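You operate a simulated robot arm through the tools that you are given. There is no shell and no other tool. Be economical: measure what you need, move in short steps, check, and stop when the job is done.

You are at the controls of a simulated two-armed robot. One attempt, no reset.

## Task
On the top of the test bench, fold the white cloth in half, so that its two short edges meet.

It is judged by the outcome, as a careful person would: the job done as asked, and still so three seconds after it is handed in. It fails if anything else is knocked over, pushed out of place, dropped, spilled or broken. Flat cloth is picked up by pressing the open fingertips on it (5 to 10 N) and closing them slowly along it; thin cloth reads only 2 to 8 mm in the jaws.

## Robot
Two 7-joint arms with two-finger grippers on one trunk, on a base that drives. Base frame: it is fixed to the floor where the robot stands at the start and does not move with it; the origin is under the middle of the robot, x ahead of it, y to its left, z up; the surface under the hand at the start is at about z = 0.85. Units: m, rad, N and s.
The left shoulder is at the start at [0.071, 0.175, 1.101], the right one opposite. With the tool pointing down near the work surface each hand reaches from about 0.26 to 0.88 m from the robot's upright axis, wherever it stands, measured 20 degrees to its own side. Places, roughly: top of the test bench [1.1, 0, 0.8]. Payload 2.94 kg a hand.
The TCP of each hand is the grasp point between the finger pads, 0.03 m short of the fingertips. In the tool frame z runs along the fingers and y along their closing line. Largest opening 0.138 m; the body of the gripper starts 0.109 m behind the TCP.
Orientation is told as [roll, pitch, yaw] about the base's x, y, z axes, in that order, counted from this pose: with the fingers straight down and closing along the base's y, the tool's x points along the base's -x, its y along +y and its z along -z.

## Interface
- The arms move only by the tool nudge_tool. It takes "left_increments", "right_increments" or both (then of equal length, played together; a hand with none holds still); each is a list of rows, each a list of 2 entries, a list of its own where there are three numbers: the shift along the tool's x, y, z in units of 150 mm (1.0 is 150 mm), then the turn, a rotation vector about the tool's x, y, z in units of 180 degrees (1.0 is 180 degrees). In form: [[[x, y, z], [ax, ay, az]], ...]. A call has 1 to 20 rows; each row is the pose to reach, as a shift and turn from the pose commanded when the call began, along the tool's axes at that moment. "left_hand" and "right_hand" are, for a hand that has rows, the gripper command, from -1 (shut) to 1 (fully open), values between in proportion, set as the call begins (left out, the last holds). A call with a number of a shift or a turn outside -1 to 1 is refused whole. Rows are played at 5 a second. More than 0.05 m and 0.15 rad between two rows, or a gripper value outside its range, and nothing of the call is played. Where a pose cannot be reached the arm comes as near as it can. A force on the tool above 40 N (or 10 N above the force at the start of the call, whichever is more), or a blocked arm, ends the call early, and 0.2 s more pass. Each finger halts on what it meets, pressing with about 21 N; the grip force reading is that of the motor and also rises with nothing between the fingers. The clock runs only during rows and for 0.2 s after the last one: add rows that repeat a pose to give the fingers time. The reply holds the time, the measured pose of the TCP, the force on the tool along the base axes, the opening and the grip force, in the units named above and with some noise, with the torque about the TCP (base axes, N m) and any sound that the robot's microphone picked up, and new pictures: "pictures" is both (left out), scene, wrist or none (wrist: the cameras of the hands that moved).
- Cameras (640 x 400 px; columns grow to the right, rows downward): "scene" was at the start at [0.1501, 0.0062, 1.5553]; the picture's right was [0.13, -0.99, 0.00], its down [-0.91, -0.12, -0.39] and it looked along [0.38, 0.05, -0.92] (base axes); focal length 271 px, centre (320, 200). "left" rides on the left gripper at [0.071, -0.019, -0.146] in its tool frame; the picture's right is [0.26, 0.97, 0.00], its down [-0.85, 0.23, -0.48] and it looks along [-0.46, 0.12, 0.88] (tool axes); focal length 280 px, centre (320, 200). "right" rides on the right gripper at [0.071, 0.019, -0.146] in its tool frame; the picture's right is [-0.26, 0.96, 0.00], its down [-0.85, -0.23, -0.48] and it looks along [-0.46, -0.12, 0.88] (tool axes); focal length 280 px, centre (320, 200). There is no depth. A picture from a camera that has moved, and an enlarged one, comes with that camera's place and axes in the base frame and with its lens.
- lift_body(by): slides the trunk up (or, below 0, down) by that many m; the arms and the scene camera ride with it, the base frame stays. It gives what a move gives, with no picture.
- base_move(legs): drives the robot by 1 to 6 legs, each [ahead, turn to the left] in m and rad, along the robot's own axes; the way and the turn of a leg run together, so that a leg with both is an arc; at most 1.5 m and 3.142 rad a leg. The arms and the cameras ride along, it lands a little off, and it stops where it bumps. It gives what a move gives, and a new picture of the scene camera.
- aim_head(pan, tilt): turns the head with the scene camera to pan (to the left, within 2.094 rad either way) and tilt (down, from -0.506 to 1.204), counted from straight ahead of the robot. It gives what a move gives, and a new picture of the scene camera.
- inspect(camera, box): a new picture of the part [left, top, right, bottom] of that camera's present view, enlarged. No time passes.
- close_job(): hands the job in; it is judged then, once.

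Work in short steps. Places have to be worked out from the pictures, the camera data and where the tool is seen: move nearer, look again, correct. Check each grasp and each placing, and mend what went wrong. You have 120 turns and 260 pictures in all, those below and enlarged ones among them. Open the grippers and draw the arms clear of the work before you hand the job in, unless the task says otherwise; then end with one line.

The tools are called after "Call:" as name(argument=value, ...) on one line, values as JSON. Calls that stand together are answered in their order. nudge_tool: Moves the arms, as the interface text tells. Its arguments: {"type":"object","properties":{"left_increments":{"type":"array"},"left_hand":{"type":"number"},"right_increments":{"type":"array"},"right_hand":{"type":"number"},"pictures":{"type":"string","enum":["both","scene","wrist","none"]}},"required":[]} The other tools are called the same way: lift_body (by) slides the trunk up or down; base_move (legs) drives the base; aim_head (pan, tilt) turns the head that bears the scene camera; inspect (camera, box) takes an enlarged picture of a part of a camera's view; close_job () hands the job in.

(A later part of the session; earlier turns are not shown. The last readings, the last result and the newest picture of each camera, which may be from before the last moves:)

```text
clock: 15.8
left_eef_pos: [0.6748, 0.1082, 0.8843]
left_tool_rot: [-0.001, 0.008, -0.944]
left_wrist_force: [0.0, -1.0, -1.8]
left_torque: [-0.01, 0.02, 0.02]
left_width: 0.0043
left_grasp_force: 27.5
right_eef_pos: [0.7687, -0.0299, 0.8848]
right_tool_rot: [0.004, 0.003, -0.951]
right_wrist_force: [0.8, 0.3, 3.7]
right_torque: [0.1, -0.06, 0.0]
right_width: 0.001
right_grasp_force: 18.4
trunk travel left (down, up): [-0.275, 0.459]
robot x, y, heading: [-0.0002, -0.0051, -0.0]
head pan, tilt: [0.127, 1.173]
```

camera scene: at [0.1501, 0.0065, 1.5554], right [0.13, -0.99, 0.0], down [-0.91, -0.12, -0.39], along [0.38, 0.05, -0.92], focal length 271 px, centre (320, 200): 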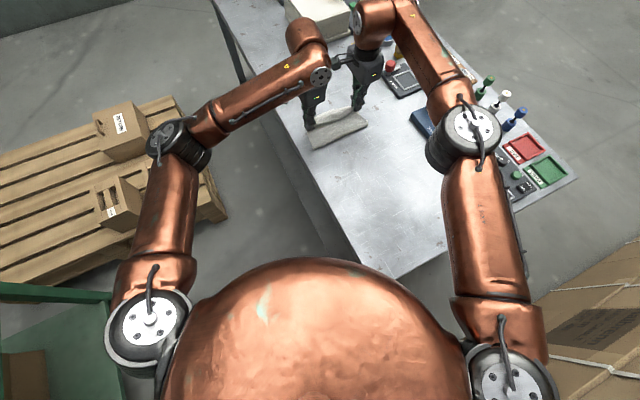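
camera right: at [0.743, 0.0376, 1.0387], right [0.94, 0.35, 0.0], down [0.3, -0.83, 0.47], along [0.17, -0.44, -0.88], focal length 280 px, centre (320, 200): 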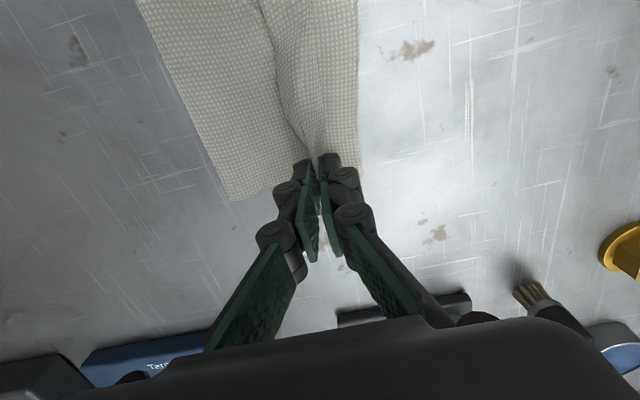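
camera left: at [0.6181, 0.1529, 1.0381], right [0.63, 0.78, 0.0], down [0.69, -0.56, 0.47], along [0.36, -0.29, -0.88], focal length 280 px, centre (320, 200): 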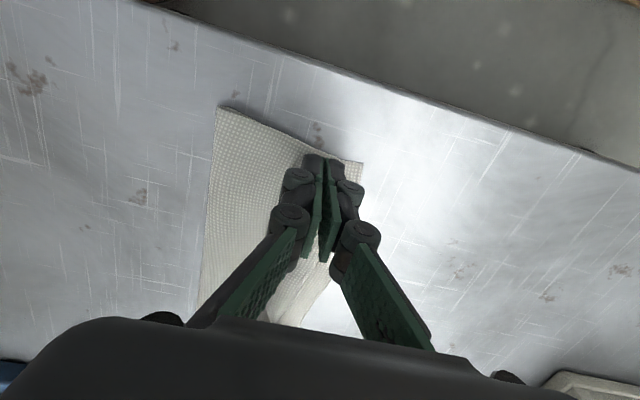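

Light contact. I open both hands a little (to about 3 cm) to release the edge.

Call:
nudge_tool(left_increments=[[[0, 0, 0], [0, 0, 0]], [[0, 0, -0.01], [0, 0, 0]], [[0, 0, -0.02], [0, 0, 0]], [[0, 0, -0.03], [0, 0, 0]]], right_increments=[[[0, 0, 0], [0, 0, 0]], [[0, 0, -0.01], [0, 0, 0]], [[0, 0, -0.02], [0, 0, 0]], [[0, 0, -0.03], [0, 0, 0]]], left_hand=-0.6, right_hand=-0.6, pictures="wrist")

Call:
inspect(camera="scene", box=[290, 70, 450, 170])

```text
clock: 16.8
left_eef_pos: [0.6752, 0.1064, 0.8906]
left_tool_rot: [-0.001, 0.009, -0.946]
left_wrist_force: [0.3, 0.7, 0.4]
left_torque: [-0.01, 0.02, -0.01]
left_width: 0.0276
left_grasp_force: 0.1
right_eef_pos: [0.7668, -0.0295, 0.888]
right_tool_rot: [0.006, 0.0, -0.95]
right_wrist_force: [-0.9, 0.4, -1.0]
right_torque: [-0.01, -0.03, 0.01]
right_width: 0.0275
right_grasp_force: 0.1
trunk travel left (down, up): [-0.275, 0.459]
robot x, y, heading: [-0.0006, 0.0004, -0.001]
head pan, tilt: [0.127, 1.173]
camera right: at [0.7427, 0.0377, 1.0337], right [0.94, 0.35, 0.0], down [0.3, -0.83, 0.47], along [0.17, -0.44, -0.88], focal length 280 px, centre (320, 200)
camera left: at [0.6181, 0.1524, 1.036], right [0.63, 0.78, 0.0], down [0.69, -0.56, 0.47], along [0.36, -0.29, -0.88], focal length 280 px, centre (320, 200)
```

right: 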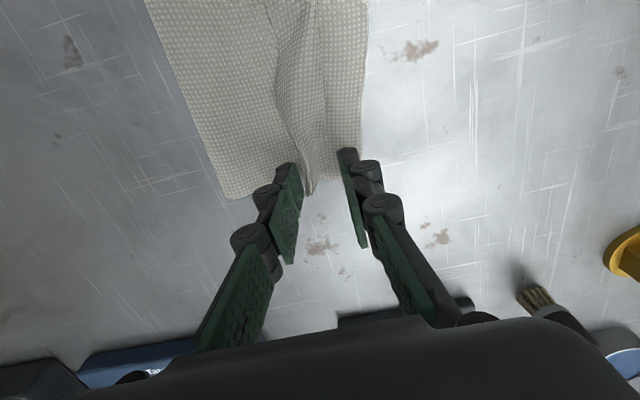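
left: 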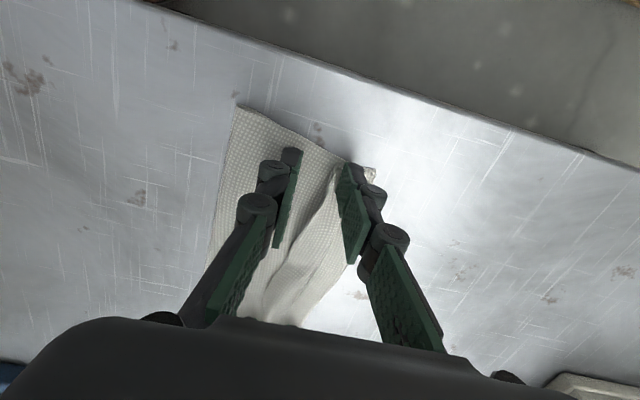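

```text
4.00 times, centred on (370, 120) of scene
camera zoom: at [0.1503, 0.0063, 1.5553], right [0.13, -0.99, 0.0], down [-0.91, -0.12, -0.39], along [0.38, 0.05, -0.92], focal length 1083 px, centre (120, 520)
```

zoom: 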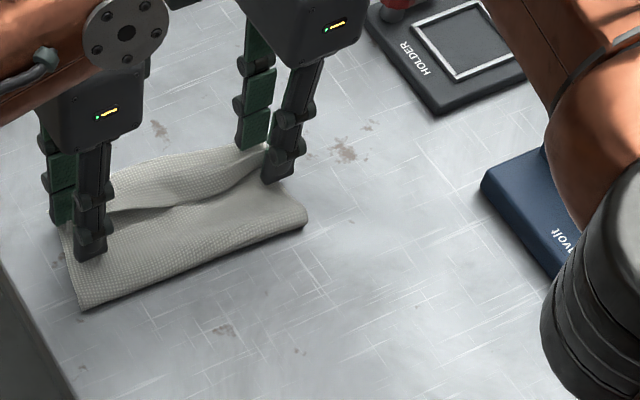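

Both hands released. I raise them straight up and look.

Call:
nudge_tool(left_increments=[[[0, 0, -0.1], [0, 0, 0]], [[0, 0, -0.3], [0, 0, 0]], [[0, 0, -0.6], [0, 0, 0]], [[0, 0, -0.8], [0, 0, 0]], [[0, 0, -0.8], [0, 0, 0]]], right_increments=[[[0, 0, -0.1], [0, 0, 0]], [[0, 0, -0.3], [0, 0, 0]], [[0, 0, -0.6], [0, 0, 0]], [[0, 0, -0.8], [0, 0, 0]], [[0, 0, -0.8], [0, 0, 0]]], pictures="wrist")

Call:
inspect(camera="scene", box=[290, 70, 450, 170])

```text
clock: 18.0
left_eef_pos: [0.6772, 0.1095, 1.0094]
left_tool_rot: [-0.004, 0.009, -0.944]
left_wrist_force: [-0.7, 0.5, -0.1]
left_torque: [-0.01, -0.05, 0.02]
left_width: 0.0276
left_grasp_force: 0.0
right_eef_pos: [0.7705, -0.0303, 1.0086]
right_tool_rot: [0.005, 0.002, -0.951]
right_wrist_force: [0.7, 0.0, 0.2]
right_torque: [-0.03, 0.05, -0.02]
right_width: 0.0274
right_grasp_force: 0.1
trunk travel left (down, up): [-0.275, 0.459]
robot x, y, heading: [-0.0019, -0.0017, 0.001]
head pan, tilt: [0.127, 1.173]
camera right: at [0.7448, 0.038, 1.1538], right [0.94, 0.35, 0.0], down [0.3, -0.83, 0.47], along [0.17, -0.44, -0.88], focal length 280 px, centre (320, 200)
camera left: at [0.619, 0.1539, 1.1553], right [0.63, 0.78, 0.0], down [0.69, -0.56, 0.47], along [0.36, -0.29, -0.88], focal length 280 px, centre (320, 200)
```

right: 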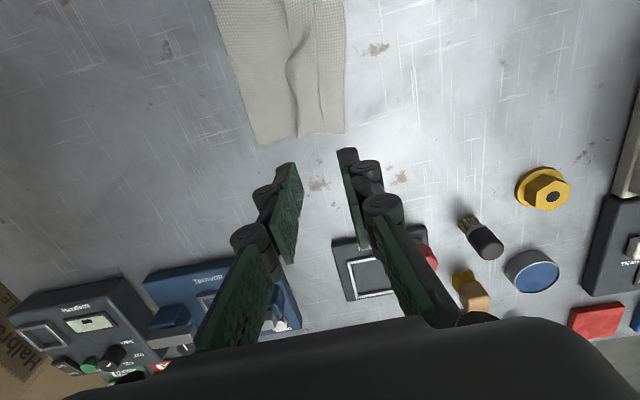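
left: 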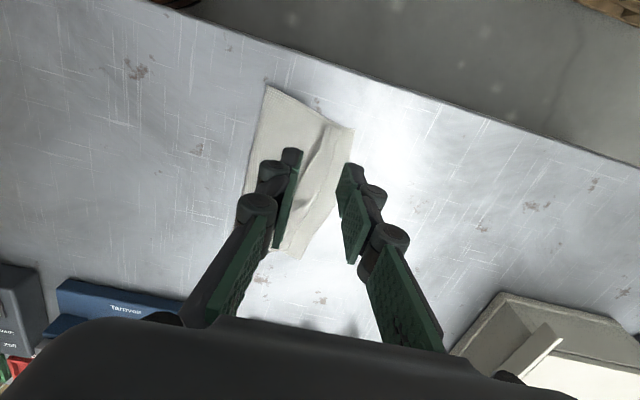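

```text
4.00 times, centred on (370, 120) of scene
camera zoom: at [0.1523, 0.0066, 1.5551], right [0.13, -0.99, 0.0], down [-0.92, -0.12, -0.39], along [0.38, 0.05, -0.92], focal length 1083 px, centre (120, 520)
```

zoom: 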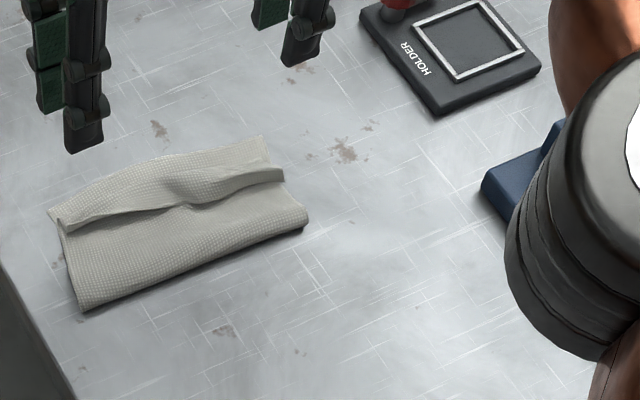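

There is a raised crease along the cloth. I enlarge the view to see where the upper edge actually lies.

Call:
inspect(camera="right", box=[200, 0, 380, 150])

Call:
inspect(camera="left", box=[230, 75, 370, 265])

Call:
inspect(camera="scene", box=[298, 97, 378, 152])

```text
2.67 times, centred on (290, 75) of right
camera zoom: at [0.7448, 0.038, 1.1538], right [0.94, 0.35, 0.0], down [0.3, -0.83, 0.47], along [0.17, -0.44, -0.88], focal length 748 px, centre (400, 533)
```

zoom: 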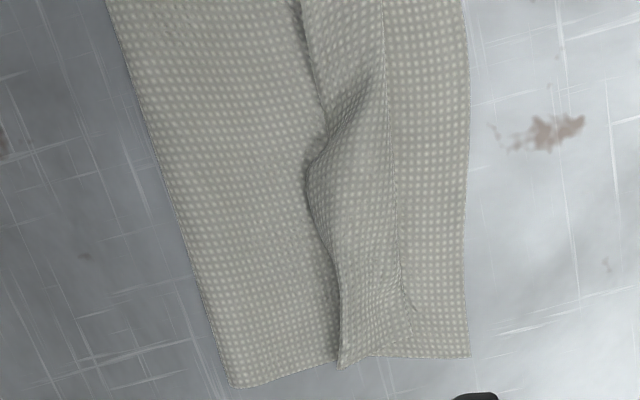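

```text
2.11 times, centred on (300, 170) of left
camera zoom: at [0.619, 0.1539, 1.1553], right [0.63, 0.78, 0.0], down [0.69, -0.56, 0.47], along [0.36, -0.29, -0.88], focal length 590 px, centre (362, 263)
```

zoom: 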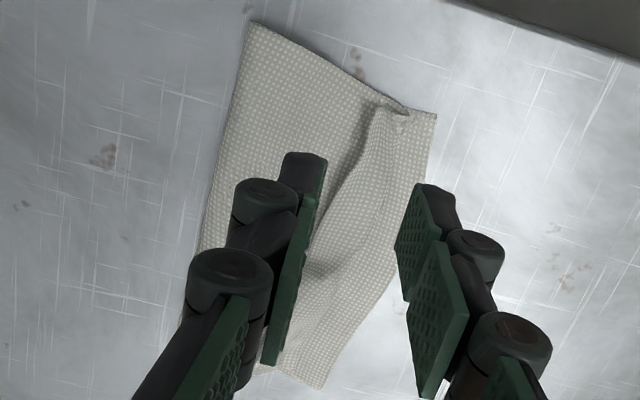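

```text
7.27 times, centred on (338, 124) of scene
camera zoom: at [0.1523, 0.0066, 1.5551], right [0.13, -0.99, 0.0], down [-0.92, -0.12, -0.39], along [0.38, 0.05, -0.92], focal length 1969 px, centre (189, 749)
```

zoom: 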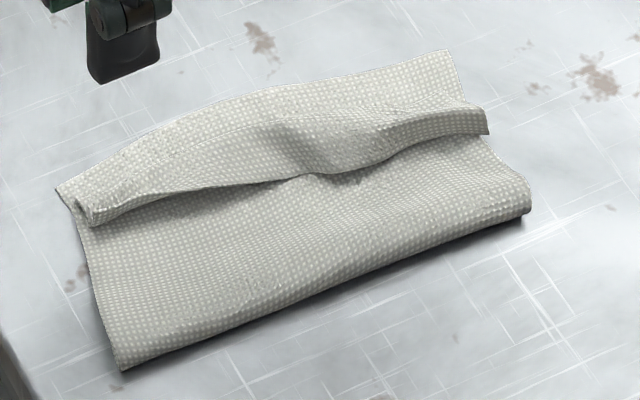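

The upper layer has an S-shaped ridge: its edge is about 2–3 cm short of AB, with roughly 6 cm of material in the ridge, and the crease is too far forward. I will redo it by pinching the ridge (upper layer only), unfolding back, and re-folding with a smaller gather. First I hover over the ridge.

Call:
nudge_tool(left_increments=[[[0, 0.06, 0.2], [0, 0, 0]], [[0, 0.06, 0.4], [0, 0, 0]], [[0, 0.06, 0.6], [0, 0, 0]], [[0, 0.06, 0.72], [0, 0, 0]], [[0, 0.06, 0.72], [0, 0, 0]]], right_increments=[[[0, -0.05, 0.2], [0, 0, 0]], [[0, -0.05, 0.4], [0, 0, 0]], [[0, -0.05, 0.6], [0, 0, 0]], [[0, -0.05, 0.72], [0, 0, 0]], [[0, -0.05, 0.72], [0, 0, 0]]], left_hand=-0.25, right_hand=-0.25, pictures="wrist")

Call:
inspect(camera="scene", box=[298, 97, 378, 152])

```text
clock: 19.2
left_eef_pos: [0.6803, 0.1137, 0.9024]
left_tool_rot: [-0.002, 0.01, -0.945]
left_wrist_force: [0.2, 0.2, 0.3]
left_torque: [0.05, -0.02, 0.0]
left_width: 0.0515
left_grasp_force: 0.0
right_eef_pos: [0.7629, -0.0359, 0.9021]
right_tool_rot: [0.006, 0.0, -0.951]
right_wrist_force: [-0.8, 0.3, -0.1]
right_torque: [0.02, -0.01, -0.01]
right_width: 0.0519
right_grasp_force: 0.0
trunk travel left (down, up): [-0.275, 0.459]
robot x, y, heading: [0.0014, 0.0029, 0.0]
head pan, tilt: [0.127, 1.173]
camera right: at [0.7374, 0.0317, 1.0458], right [0.94, 0.35, 0.0], down [0.3, -0.83, 0.47], along [0.17, -0.44, -0.88], focal length 280 px, centre (320, 200)
camera left: at [0.6247, 0.1582, 1.0481], right [0.63, 0.78, 0.0], down [0.69, -0.56, 0.47], along [0.36, -0.29, -0.88], focal length 280 px, centre (320, 200)
```

right: 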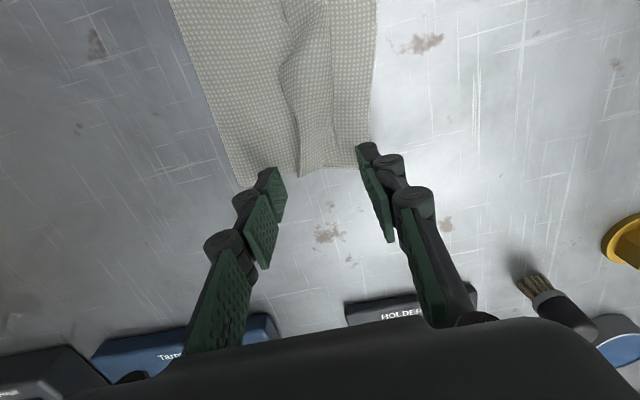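
left: 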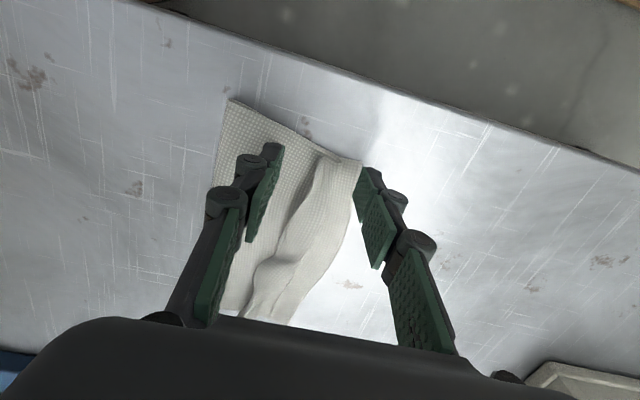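

```text
7.27 times, centred on (338, 124) of scene
camera zoom: at [0.1501, 0.0061, 1.5554], right [0.13, -0.99, 0.0], down [-0.91, -0.12, -0.39], along [0.38, 0.05, -0.92], focal length 1969 px, centre (189, 749)
```

zoom: 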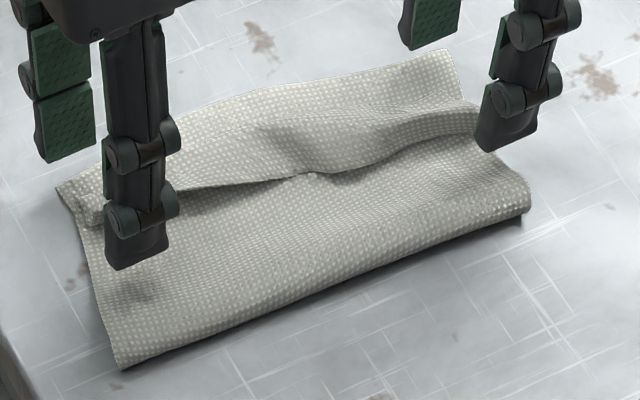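

The ridge lies between the fingers of both hands. I lower to about 5 mm above the table, without pressing on the lower layer, and close in steps.

Call:
nudge_tool(left_increments=[[[0, 0, 0.06], [0, 0, 0]], [[0, 0, 0.115], [0, 0, 0]], [[0, 0, 0.115], [0, 0, 0]]], right_increments=[[[0.03, 0, 0.06], [0, 0, 0]], [[0.03, 0, 0.11], [0, 0, 0]], [[0.03, 0, 0.11], [0, 0, 0]]], pictures="none")

Call:
nudge_tool(left_increments=[[[0, 0, 0], [0, 0, 0]], [[0, 0, 0], [0, 0, 0]], [[0, 0, 0], [0, 0, 0]]], right_increments=[[[0, 0, 0], [0, 0, 0]], [[0, 0, 0], [0, 0, 0]], [[0, 0, 0], [0, 0, 0]]], left_hand=-0.7, right_hand=-0.7, pictures="wrist")

Call:
inspect(camera="scene", box=[298, 97, 378, 152])

```text
clock: 20.0
left_eef_pos: [0.6811, 0.1133, 0.8847]
left_tool_rot: [-0.001, 0.011, -0.947]
left_wrist_force: [-0.5, 0.5, -0.2]
left_torque: [0.04, 0.03, 0.0]
left_width: 0.0515
left_grasp_force: 0.1
right_eef_pos: [0.7615, -0.0314, 0.8834]
right_tool_rot: [0.005, 0.002, -0.951]
right_wrist_force: [1.1, 0.0, 0.5]
right_torque: [0.03, -0.02, 0.01]
right_width: 0.0519
right_grasp_force: 0.0
trunk travel left (down, up): [-0.275, 0.459]
robot x, y, heading: [0.0017, -0.0013, 0.001]
head pan, tilt: [0.127, 1.173]
```

```text
clock: 20.8
left_eef_pos: [0.6815, 0.1134, 0.885]
left_tool_rot: [0.0, 0.009, -0.946]
left_wrist_force: [0.0, -0.4, 0.2]
left_torque: [0.01, -0.01, -0.02]
left_width: 0.0208
left_grasp_force: 0.1
right_eef_pos: [0.7606, -0.0322, 0.8846]
right_tool_rot: [0.006, 0.0, -0.952]
right_wrist_force: [0.1, -0.4, -0.6]
right_torque: [0.01, 0.01, 0.02]
right_width: 0.0207
right_grasp_force: 0.2
trunk travel left (down, up): [-0.275, 0.459]
robot x, y, heading: [-0.0041, -0.0015, 0.001]
head pan, tilt: [0.127, 1.173]
camera right: at [0.7351, 0.0361, 1.0295], right [0.94, 0.35, 0.0], down [0.3, -0.83, 0.47], along [0.17, -0.44, -0.88], focal length 280 px, centre (320, 200)
camera left: at [0.625, 0.1583, 1.0312], right [0.63, 0.78, 0.0], down [0.69, -0.56, 0.47], along [0.36, -0.29, -0.88], focal length 280 px, centre (320, 200)
```

right: 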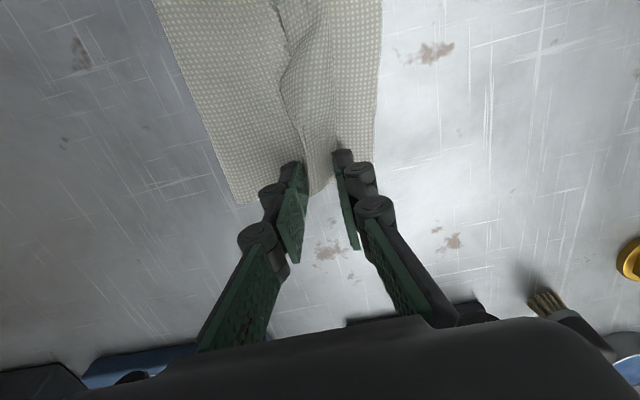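
left: 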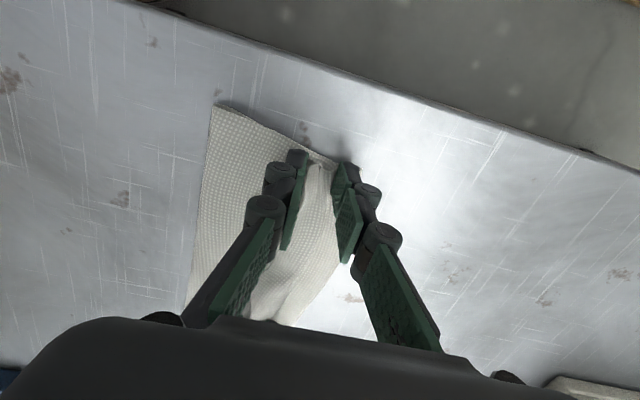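

```text
7.27 times, centred on (338, 124) of scene
camera zoom: at [0.1503, 0.0064, 1.5553], right [0.13, -0.99, 0.0], down [-0.91, -0.12, -0.39], along [0.38, 0.05, -0.92], focal length 1969 px, centre (189, 749)
```

zoom: 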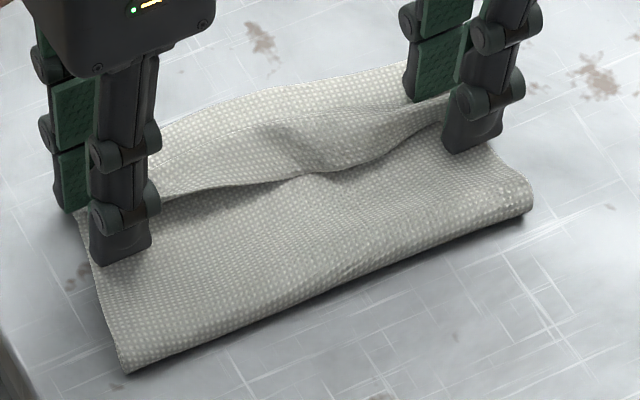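

Both ridges are captured between the fingers. I close fully.

Call:
nudge_tool(left_increments=[[[0, 0, 0], [0, 0, 0]], [[0, 0, 0], [0, 0, 0]], [[0, 0, 0], [0, 0, 0]]], right_increments=[[[0, 0, 0], [0, 0, 0]], [[0, 0, 0], [0, 0, 0]], [[0, 0, 0], [0, 0, 0]]], left_hand=-1, right_hand=-1, pictures="none")

Call:
nudge_tool(left_increments=[[[0, 0, -0.1], [0, 0, 0]], [[0, 0, -0.2], [0, 0, 0]], [[0, 0, -0.25], [0, 0, 0]]], right_increments=[[[0, 0, -0.1], [0, 0, 0]], [[0, 0, -0.2], [0, 0, 0]], [[0, 0, -0.25], [0, 0, 0]]], pictures="wrist")

Call:
inspect(camera="scene", box=[298, 90, 388, 152])

```text
clock: 21.6
left_eef_pos: [0.682, 0.1135, 0.8857]
left_tool_rot: [-0.003, 0.01, -0.945]
left_wrist_force: [0.3, 0.3, 1.6]
left_torque: [0.02, -0.04, 0.01]
left_width: 0.0023
left_grasp_force: 22.2
right_eef_pos: [0.7604, -0.0312, 0.884]
right_tool_rot: [0.005, 0.0, -0.95]
right_wrist_force: [-0.9, -1.1, -0.8]
right_torque: [-0.04, 0.07, 0.0]
right_width: 0.0019
right_grasp_force: 17.1
trunk travel left (down, up): [-0.275, 0.459]
robot x, y, heading: [-0.002, -0.0008, 0.002]
head pan, tilt: [0.127, 1.173]
```

```text
clock: 22.4
left_eef_pos: [0.6819, 0.1125, 0.9226]
left_tool_rot: [-0.001, 0.009, -0.945]
left_wrist_force: [0.1, 0.1, 0.7]
left_torque: [0.03, -0.03, 0.02]
left_width: 0.0016
left_grasp_force: 20.2
right_eef_pos: [0.76, -0.0319, 0.9227]
right_tool_rot: [0.004, 0.001, -0.951]
right_wrist_force: [0.0, -0.4, -1.5]
right_torque: [-0.05, 0.01, -0.02]
right_width: 0.0018
right_grasp_force: 17.8
trunk travel left (down, up): [-0.275, 0.459]
robot x, y, heading: [0.0005, -0.0035, 0.0]
head pan, tilt: [0.127, 1.173]
camera right: at [0.7338, 0.0359, 1.0678], right [0.94, 0.35, 0.0], down [0.3, -0.83, 0.47], along [0.17, -0.44, -0.88], focal length 280 px, centre (320, 200)
camera left: at [0.6258, 0.1567, 1.0683], right [0.63, 0.78, 0.0], down [0.69, -0.56, 0.47], along [0.36, -0.29, -0.88], focal length 280 px, centre (320, 200)
```

right: 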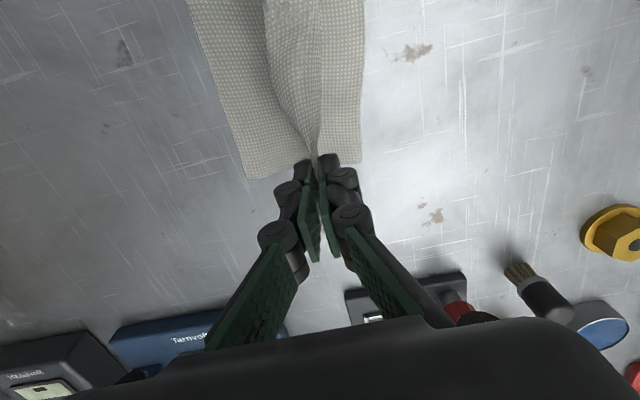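
left: 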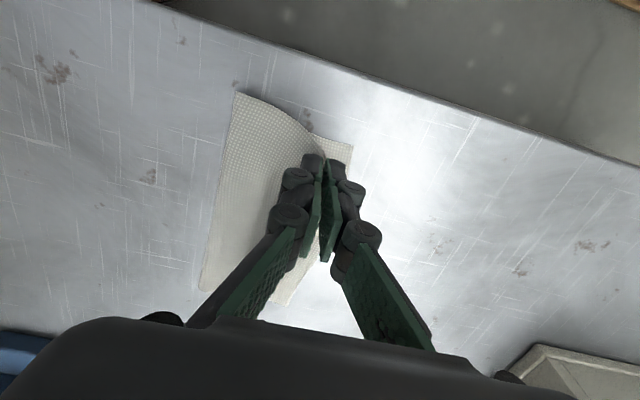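

```text
6.45 times, centred on (343, 121) of scene
camera zoom: at [0.1501, 0.0065, 1.5553], right [0.13, -0.99, 0.0], down [-0.91, -0.12, -0.39], along [0.38, 0.05, -0.92], focal length 1746 px, centre (172, 710)
```

zoom: 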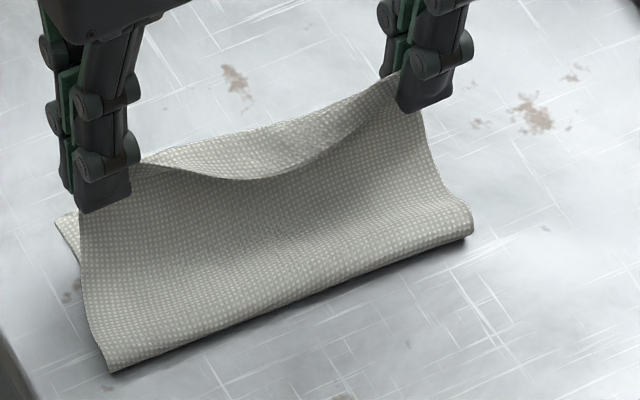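

Only the upper layer is held. I carry it back in an arc to unfold.

Call:
nudge_tool(left_increments=[[[0, -0.1, -0.15], [0, 0, 0]], [[0, -0.22, -0.26], [0, 0, 0]], [[0, -0.35, -0.35], [0, 0, 0]], [[0, -0.48, -0.4], [0, 0, 0]], [[0, -0.6, -0.4], [0, 0, 0]], [[0, -0.6, -0.4], [0, 0, 0]]], right_increments=[[[0, -0.08, -0.15], [0, 0, 0]], [[0, -0.17, -0.26], [0, 0, 0]], [[0, -0.27, -0.35], [0, 0, 0]], [[0, -0.37, -0.4], [0, 0, 0]], [[0, -0.46, -0.4], [0, 0, 0]], [[0, -0.46, -0.4], [0, 0, 0]]], pictures="wrist")

Call:
inspect(camera="scene", box=[290, 80, 410, 160])

```text
clock: 23.8
left_eef_pos: [0.6095, 0.0601, 0.983]
left_tool_rot: [-0.003, 0.011, -0.947]
left_wrist_force: [0.1, 0.4, -0.1]
left_torque: [-0.02, -0.03, 0.01]
left_width: 0.0035
left_grasp_force: 20.4
right_eef_pos: [0.7041, -0.0707, 0.9819]
right_tool_rot: [0.004, 0.001, -0.951]
right_wrist_force: [-1.5, -0.1, 2.5]
right_torque: [0.15, -0.08, 0.0]
right_width: 0.0013
right_grasp_force: 19.1
trunk travel left (down, up): [-0.275, 0.459]
robot x, y, heading: [0.0002, -0.0005, -0.003]
head pan, tilt: [0.127, 1.173]
camera right: at [0.6776, -0.0032, 1.1263], right [0.94, 0.35, 0.0], down [0.3, -0.83, 0.47], along [0.17, -0.44, -0.88], focal length 280 px, centre (320, 200)
camera left: at [0.5539, 0.1051, 1.1288], right [0.63, 0.78, 0.0], down [0.69, -0.56, 0.47], along [0.36, -0.29, -0.88], focal length 280 px, centre (320, 200)
```

right: 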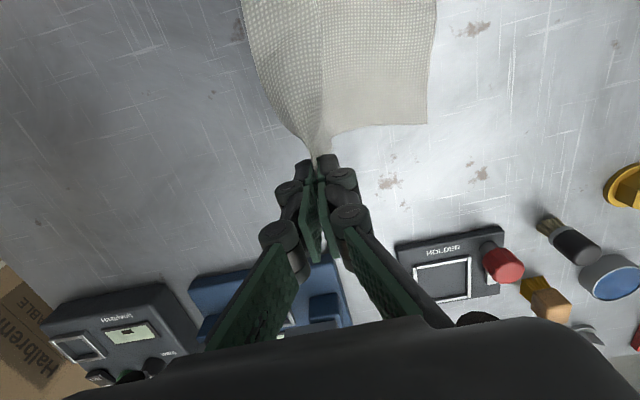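
left: 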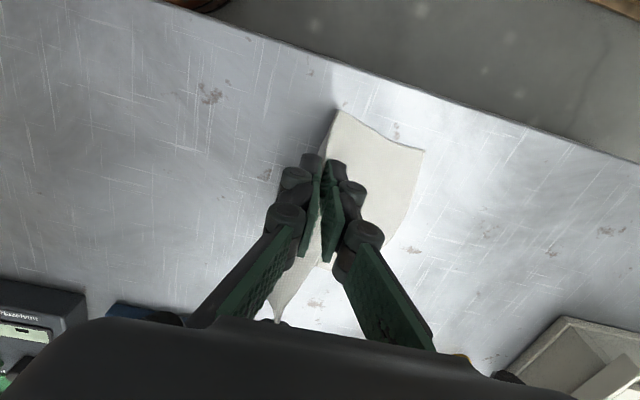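

```text
5.00 times, centred on (350, 120) of scene
camera zoom: at [0.1509, 0.0068, 1.5552], right [0.13, -0.99, 0.0], down [-0.91, -0.12, -0.39], along [0.38, 0.05, -0.92], focal length 1354 px, centre (170, 600)
```

zoom: 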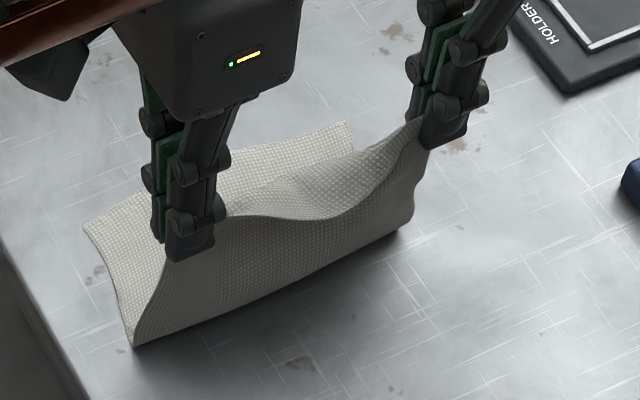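

Unfolding works. I shift the right hand 6 mm outward for clearance (slight contact torque) and lay the edge back down on the near side.

Call:
nudge_tool(left_increments=[[[0, -0.08, 0.03], [0, 0, 0]], [[0, -0.16, 0.08], [0, 0, 0]], [[0, -0.25, 0.15], [0, 0, 0]], [[0, -0.33, 0.24], [0, 0, 0]], [[0, -0.41, 0.34], [0, 0, 0]], [[0, -0.48, 0.44], [0, 0, 0]], [[0, -0.53, 0.54], [0, 0, 0]], [[0, -0.56, 0.62], [0, 0, 0]], [[0, -0.56, 0.62], [0, 0, 0]]], right_increments=[[[-0.04, -0.08, 0.03], [0, 0, 0]], [[-0.04, -0.16, 0.08], [0, 0, 0]], [[-0.04, -0.25, 0.15], [0, 0, 0]], [[-0.04, -0.33, 0.24], [0, 0, 0]], [[-0.04, -0.41, 0.34], [0, 0, 0]], [[-0.04, -0.48, 0.44], [0, 0, 0]], [[-0.04, -0.53, 0.54], [0, 0, 0]], [[-0.04, -0.56, 0.62], [0, 0, 0]], [[-0.04, -0.56, 0.62], [0, 0, 0]]], pictures="wrist")

Call:
inspect(camera="scene", box=[290, 90, 410, 170])

```text
clock: 25.8
left_eef_pos: [0.5412, 0.0115, 0.8909]
left_tool_rot: [-0.002, 0.008, -0.945]
left_wrist_force: [0.2, 0.7, 1.7]
left_torque: [-0.02, 0.0, -0.01]
left_width: 0.0015
left_grasp_force: 21.6
right_eef_pos: [0.638, -0.125, 0.8908]
right_tool_rot: [0.004, -0.001, -0.952]
right_wrist_force: [0.1, -0.8, 1.2]
right_torque: [0.07, -0.08, 0.0]
right_width: 0.0016
right_grasp_force: 20.9
trunk travel left (down, up): [-0.275, 0.459]
robot x, y, heading: [-0.0001, 0.0007, -0.0]
head pan, tilt: [0.127, 1.173]
camera right: at [0.6132, -0.0573, 1.0359], right [0.94, 0.35, 0.0], down [0.3, -0.83, 0.47], along [0.17, -0.44, -0.88], focal length 280 px, centre (320, 200)
camera left: at [0.4845, 0.0563, 1.0357], right [0.63, 0.78, 0.0], down [0.69, -0.56, 0.47], along [0.36, -0.29, -0.88], focal length 280 px, centre (320, 200)
```

right: 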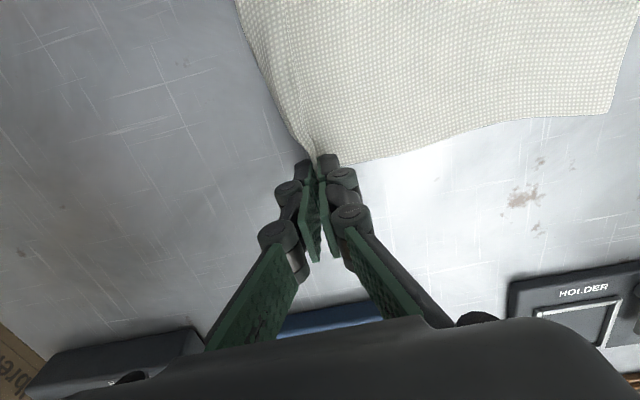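
left: 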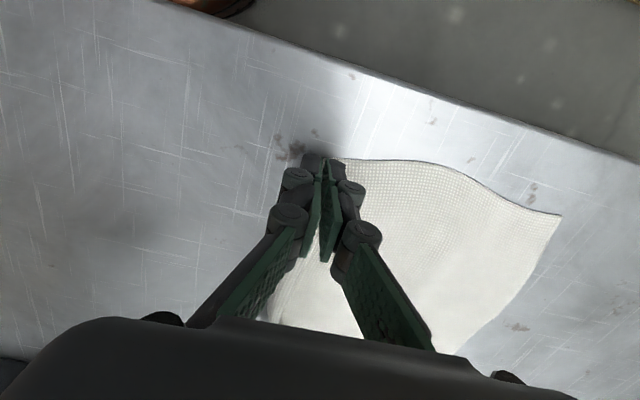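

```text
5.00 times, centred on (350, 130) of scene
camera zoom: at [0.15, 0.0063, 1.5554], right [0.13, -0.99, 0.0], down [-0.91, -0.12, -0.39], along [0.38, 0.05, -0.92], focal length 1354 px, centre (170, 550)
```

zoom: 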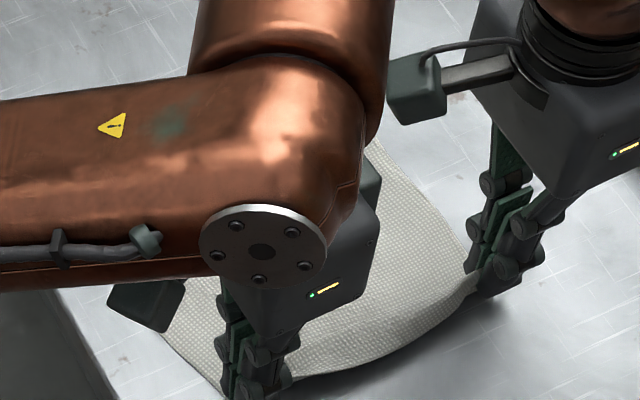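

The cloth is laid back almost flat. I release and rise to see it.

Call:
nudge_tool(left_increments=[[[0, 0, 0], [0, 0, 0]], [[0, 0, 0], [0, 0, 0]], [[0, 0, -0.1], [0, 0, 0]], [[0, 0, -0.3], [0, 0, 0]], [[0.1, 0, -0.6], [0, 0, 0]], [[0.2, 0, -0.8], [0, 0, 0]], [[0.2, 0, -0.8], [0, 0, 0]]], right_increments=[[[0, 0, 0], [0, 0, 0]], [[0, 0, 0], [0, 0, 0]], [[0, 0, -0.1], [0, 0, 0]], [[0, 0, -0.3], [0, 0, 0]], [[-0.1, 0, -0.6], [0, 0, 0]], [[-0.2, 0, -0.8], [0, 0, 0]], [[-0.2, 0, -0.8], [0, 0, 0]]], left_hand=-0.6, right_hand=-0.6)

Call:
inspect(camera="scene", box=[290, 90, 410, 170])

```text
clock: 27.4
left_eef_pos: [0.5237, 0.0335, 1.0068]
left_tool_rot: [-0.003, 0.01, -0.945]
left_wrist_force: [0.7, -0.2, 0.2]
left_torque: [0.02, 0.02, -0.04]
left_width: 0.0275
left_grasp_force: 0.0
right_eef_pos: [0.6569, -0.1521, 1.0106]
right_tool_rot: [0.004, 0.002, -0.952]
right_wrist_force: [0.1, -0.8, -0.2]
right_torque: [0.0, -0.01, -0.02]
right_width: 0.0277
right_grasp_force: 0.0
trunk travel left (down, up): [-0.275, 0.459]
robot x, y, heading: [-0.0007, 0.002, 0.001]
head pan, tilt: [0.127, 1.173]
camera scene: at [0.1508, 0.0059, 1.5551], right [0.13, -0.99, 0.0], down [-0.91, -0.12, -0.39], along [0.38, 0.05, -0.92], focal length 271 px, centre (320, 200)
camera right: at [0.6309, -0.0833, 1.1552], right [0.94, 0.35, 0.0], down [0.3, -0.83, 0.47], along [0.17, -0.44, -0.88], focal length 280 px, centre (320, 200)
camera left: at [0.4671, 0.0784, 1.1536], right [0.63, 0.78, 0.0], down [0.69, -0.56, 0.47], along [0.36, -0.29, -0.88], focal length 280 px, centre (320, 200)
```

scene: 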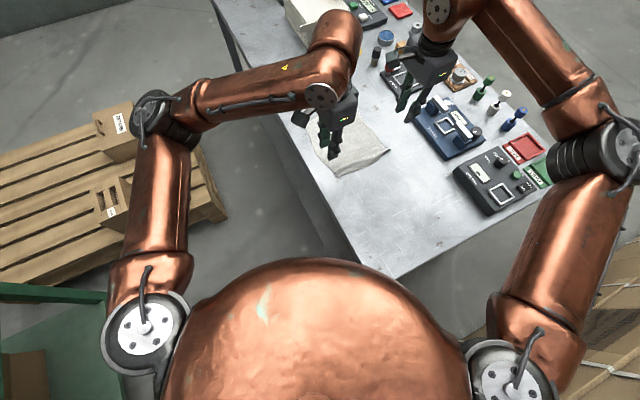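
right: 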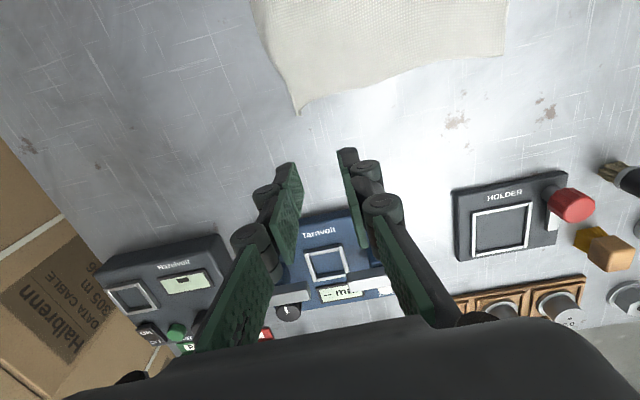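
left: 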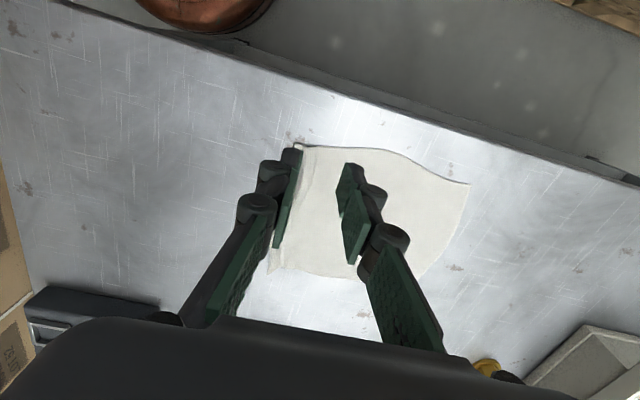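

```text
5.00 times, centred on (350, 130) of scene
camera zoom: at [0.1508, 0.0059, 1.5551], right [0.13, -0.99, 0.0], down [-0.91, -0.12, -0.39], along [0.38, 0.05, -0.92], focal length 1354 px, centre (170, 550)
```

zoom: 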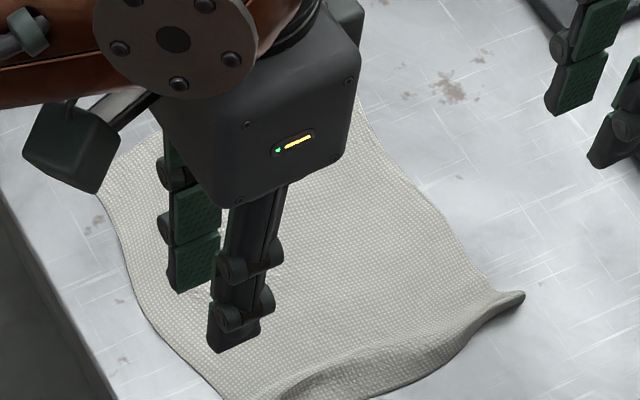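

Unfolded. I clear the left hand sideways to see the near edge.

Call:
nudge_tool(left_increments=[[[0.25, 0, 0], [0, 0, 0]], [[0.5, 0, 0], [0, 0, 0]], [[0.7, 0, 0], [0, 0, 0]], [[0.7, 0, 0], [0, 0, 0]]], pictures="wrist")

Call:
inspect(camera="scene", box=[290, 95, 410, 180])

Call:
inspect(camera="left", box=[240, 120, 440, 340])

```text
clock: 28.4
left_eef_pos: [0.4635, 0.1197, 1.0086]
left_tool_rot: [-0.001, 0.01, -0.945]
left_wrist_force: [-0.2, -1.0, -0.2]
left_torque: [0.02, 0.05, -0.02]
left_width: 0.0276
left_grasp_force: 0.1
right_eef_pos: [0.6577, -0.1516, 1.0097]
right_tool_rot: [0.005, 0.003, -0.951]
right_wrist_force: [0.7, 0.1, -0.7]
right_torque: [0.01, 0.0, -0.01]
right_width: 0.0277
right_grasp_force: 0.0
trunk travel left (down, up): [-0.275, 0.459]
robot x, y, heading: [0.0015, -0.0043, 0.002]
head pan, tilt: [0.127, 1.173]
camera left: at [0.4073, 0.1638, 1.1556], right [0.63, 0.78, 0.0], down [0.69, -0.56, 0.47], along [0.36, -0.29, -0.88], focal length 280 px, centre (320, 200)
```

left: 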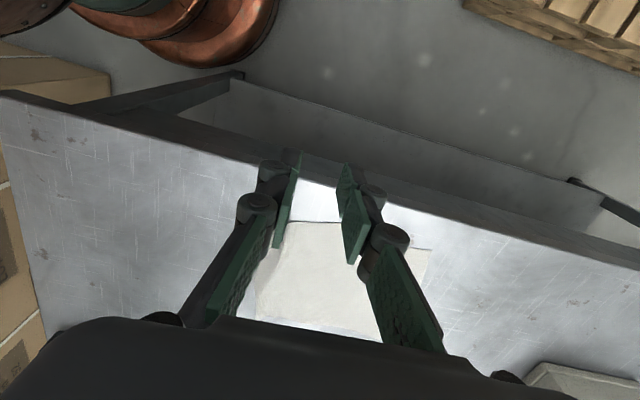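

```text
4.71 times, centred on (350, 138) of scene
camera zoom: at [0.1507, 0.0053, 1.5552], right [0.13, -0.99, 0.0], down [-0.91, -0.12, -0.39], along [0.38, 0.05, -0.92], focal length 1274 px, centre (179, 494)
```

zoom: 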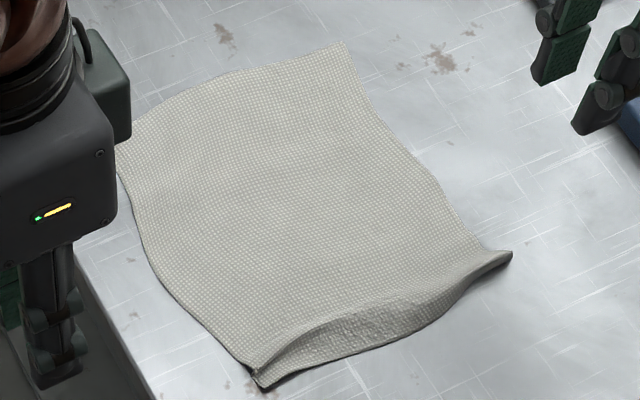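

```text
1.82 times, centred on (340, 230) of left
camera zoom: at [0.4073, 0.1638, 1.1556], right [0.63, 0.78, 0.0], down [0.69, -0.56, 0.47], along [0.36, -0.29, -0.88], focal length 510 px, centre (284, 146)
```

zoom: 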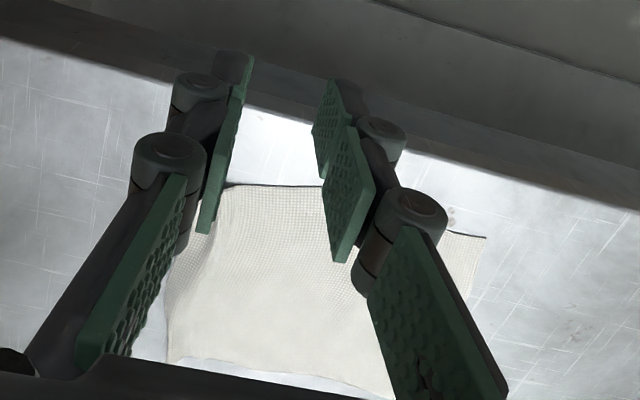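

Nearly flat again, with just a small ridge 1–2 cm from the near edge. Its corners are about D(0.519,0.002) and C(0.631,-0.148). I close the fingers, press on the edge strip near both corners and drag it 2 cm outward to smooth the ridge. First I position.

Call:
nudge_tool(left_increments=[[[-0.25, -0.03, 0], [0, 0, 0]], [[-0.5, -0.06, 0], [0, 0, 0]], [[-0.75, -0.1, 0], [0, 0, 0]], [[-0.933, -0.127, 0.1], [0, 0, 0]], [[-0.933, -0.127, 0.4], [0, 0, 0]], [[-0.933, -0.127, 0.71], [0, 0, 0]], [[-0.933, -0.127, 0.71], [0, 0, 0]]], right_increments=[[[0, -0.03, 0], [0, 0, 0]], [[0.05, -0.06, 0], [0, 0, 0]], [[0.15, -0.1, 0], [0, 0, 0]], [[0.198, -0.119, 0.1], [0, 0, 0]], [[0.198, -0.119, 0.4], [0, 0, 0]], [[0.198, -0.119, 0.71], [0, 0, 0]], [[0.198, -0.119, 0.71], [0, 0, 0]]], left_hand=-1, right_hand=-1, pictures="wrist")

Call:
inspect(camera="scene", box=[300, 120, 420, 190])

```text
clock: 30.0
left_eef_pos: [0.5266, -0.0048, 0.9043]
left_tool_rot: [-0.004, 0.009, -0.946]
left_wrist_force: [-1.4, 0.1, -0.7]
left_torque: [-0.02, -0.05, 0.03]
left_width: 0.0
left_grasp_force: 21.1
right_eef_pos: [0.6236, -0.1353, 0.9023]
right_tool_rot: [0.005, 0.0, -0.951]
right_wrist_force: [-0.4, 0.4, 0.2]
right_torque: [0.0, -0.04, -0.02]
right_width: 0.0002
right_grasp_force: 20.6
trunk travel left (down, up): [-0.275, 0.459]
robot x, y, heading: [0.0033, 0.0002, 0.001]
head pan, tilt: [0.127, 1.173]
camera right: at [0.5976, -0.0673, 1.0477], right [0.94, 0.35, 0.01], down [0.3, -0.83, 0.47], along [0.17, -0.44, -0.88], focal length 280 px, centre (320, 200)
camera left: at [0.4698, 0.0406, 1.0509], right [0.63, 0.78, 0.0], down [0.69, -0.56, 0.47], along [0.36, -0.29, -0.88], focal length 280 px, centre (320, 200)
```

right: 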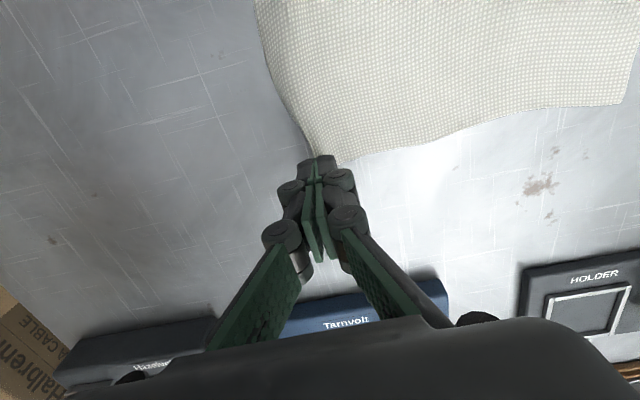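
left: 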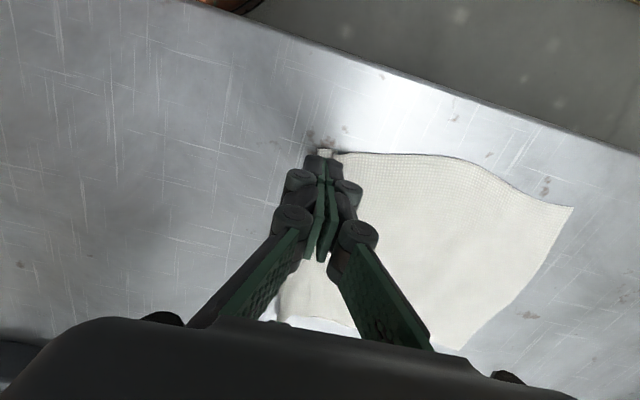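

```text
5.33 times, centred on (360, 155) of scene
camera zoom: at [0.149, 0.0065, 1.5556], right [0.13, -0.99, 0.0], down [-0.91, -0.12, -0.39], along [0.38, 0.05, -0.92], focal length 1444 px, centre (107, 440)
```

zoom: 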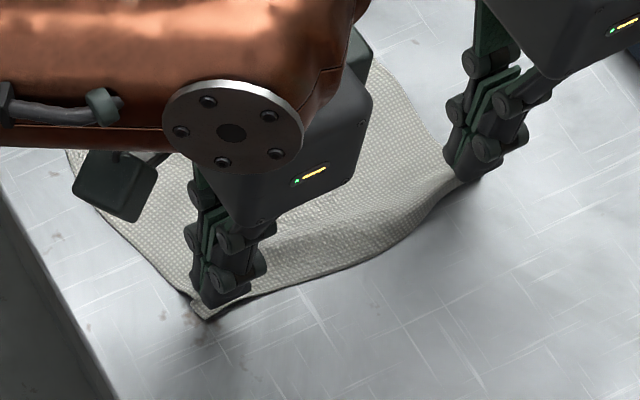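

The tips are over the edge strip at both corners. I press down onto it.

Call:
nudge_tool(left_increments=[[[0, 0, 0.08], [0, 0, 0]], [[0, 0, 0.13], [0, 0, 0]], [[0, 0, 0.155], [0, 0, 0]], [[0, 0, 0.155], [0, 0, 0]]], right_increments=[[[0, 0, 0.08], [0, 0, 0]], [[0, 0, 0.13], [0, 0, 0]], [[0, 0, 0.148], [0, 0, 0]], [[0, 0, 0.148], [0, 0, 0]]], pictures="none")

```text
clock: 31.0
left_eef_pos: [0.5278, -0.0039, 0.88]
left_tool_rot: [-0.001, 0.009, -0.947]
left_wrist_force: [1.0, -0.1, -0.1]
left_torque: [0.01, 0.01, -0.04]
left_width: 0.0
left_grasp_force: 20.8
right_eef_pos: [0.6239, -0.1348, 0.8798]
right_tool_rot: [0.005, 0.001, -0.952]
right_wrist_force: [0.2, 0.4, 1.6]
right_torque: [0.02, 0.0, -0.01]
right_width: 0.0
right_grasp_force: 21.0
trunk travel left (down, up): [-0.275, 0.459]
robot x, y, heading: [-0.0007, -0.0002, 0.003]
head pan, tilt: [0.127, 1.173]
```

There is little force yet, so I press slightly further.

Call:
nudge_tool(left_increments=[[[0, 0, 0.01], [0, 0, 0]], [[0, 0, 0.016], [0, 0, 0]], [[0, 0, 0.016], [0, 0, 0]]], right_increments=[[[0, 0, 0.007], [0, 0, 0]], [[0, 0, 0.012], [0, 0, 0]], [[0, 0, 0.012], [0, 0, 0]]], pictures="none")

```text
clock: 31.8
left_eef_pos: [0.5274, -0.0038, 0.878]
left_tool_rot: [0.002, 0.008, -0.945]
left_wrist_force: [-0.2, 0.5, 6.1]
left_torque: [0.08, -0.1, 0.0]
left_width: 0.0002
left_grasp_force: 21.0
right_eef_pos: [0.6227, -0.1352, 0.879]
right_tool_rot: [0.008, 0.0, -0.951]
right_wrist_force: [0.1, -0.3, 7.2]
right_torque: [-0.03, 0.04, 0.01]
right_width: 0.0
right_grasp_force: 21.1
trunk travel left (down, up): [-0.275, 0.459]
robot x, y, heading: [0.0012, 0.0019, 0.001]
head pan, tilt: [0.127, 1.173]
```

6–7 N on each. I drag the edge outward by 2.2 cm, then lift.

Call:
nudge_tool(left_increments=[[[0, -0.04, 0.001], [0, 0, 0]], [[0, -0.08, 0.001], [0, 0, 0]], [[0, -0.12, 0.001], [0, 0, 0]], [[0, -0.15, 0.001], [0, 0, 0]], [[0, -0.15, 0.001], [0, 0, 0]], [[0, -0.15, -0.1], [0, 0, 0]], [[0, -0.15, -0.4], [0, 0, 0]], [[0.2, -0.15, -0.6], [0, 0, 0]], [[0.5, -0.15, -0.6], [0, 0, 0]], [[0.8, -0.15, -0.6], [0, 0, 0]], [[0.8, -0.15, -0.6], [0, 0, 0]]], right_increments=[[[0, -0.04, 0.001], [0, 0, 0]], [[0, -0.08, 0.001], [0, 0, 0]], [[0, -0.12, 0.001], [0, 0, 0]], [[0, -0.15, 0.001], [0, 0, 0]], [[0, -0.15, 0.001], [0, 0, 0]], [[0, -0.15, -0.1], [0, 0, 0]], [[0, -0.15, -0.4], [0, 0, 0]], [[-0.1, -0.15, -0.6], [0, 0, 0]], [[-0.2, -0.15, -0.6], [0, 0, 0]], [[-0.2, -0.15, -0.6], [0, 0, 0]], [[-0.2, -0.15, -0.6], [0, 0, 0]]], pictures="wrist")

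Call:
inspect(camera="scene", box=[290, 95, 410, 180])

```text
clock: 34.2
left_eef_pos: [0.4423, 0.0785, 0.9685]
left_tool_rot: [-0.002, 0.011, -0.945]
left_wrist_force: [0.9, -0.5, 0.8]
left_torque: [0.04, 0.01, 0.0]
left_width: 0.0
left_grasp_force: 21.2
right_eef_pos: [0.6245, -0.1738, 0.9664]
right_tool_rot: [0.004, 0.001, -0.951]
right_wrist_force: [0.7, 0.6, 0.4]
right_torque: [0.0, 0.03, 0.01]
right_width: 0.0
right_grasp_force: 21.0
trunk travel left (down, up): [-0.275, 0.459]
robot x, y, heading: [0.0053, -0.0024, -0.0]
head pan, tilt: [0.127, 1.173]
camera right: at [0.599, -0.1064, 1.1124], right [0.94, 0.35, 0.0], down [0.3, -0.83, 0.47], along [0.17, -0.44, -0.88], focal length 280 px, centre (320, 200)
camera left: at [0.3851, 0.1235, 1.1141], right [0.63, 0.78, 0.0], down [0.69, -0.56, 0.47], along [0.36, -0.29, -0.88], focal length 280 px, centre (320, 200)
```

right: 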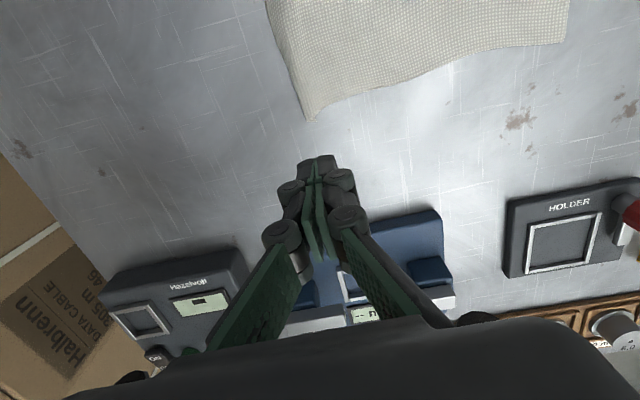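
left: 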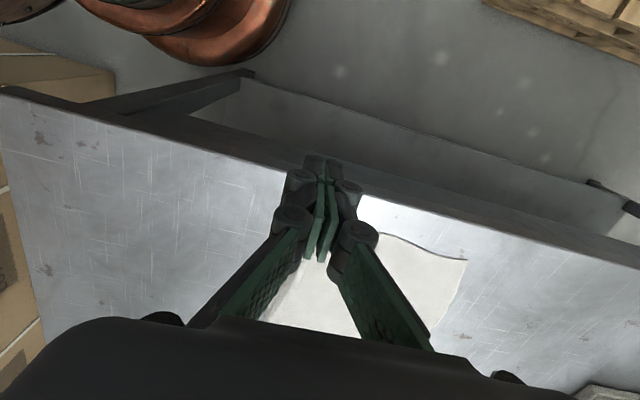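

```text
4.71 times, centred on (350, 138) of scene
camera zoom: at [0.1509, 0.0049, 1.5552], right [0.13, -0.99, 0.0], down [-0.91, -0.12, -0.39], along [0.38, 0.05, -0.92], focal length 1274 px, centre (179, 494)
```

zoom: 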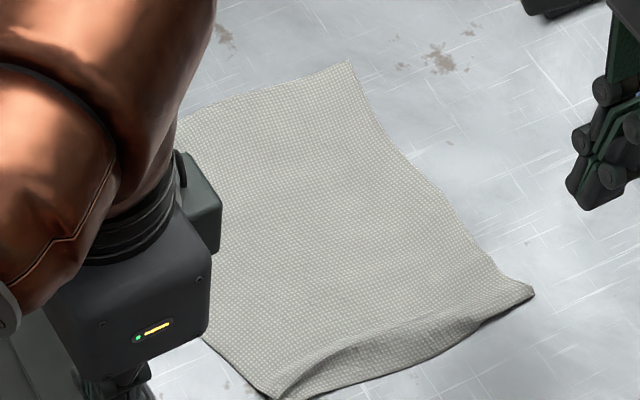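

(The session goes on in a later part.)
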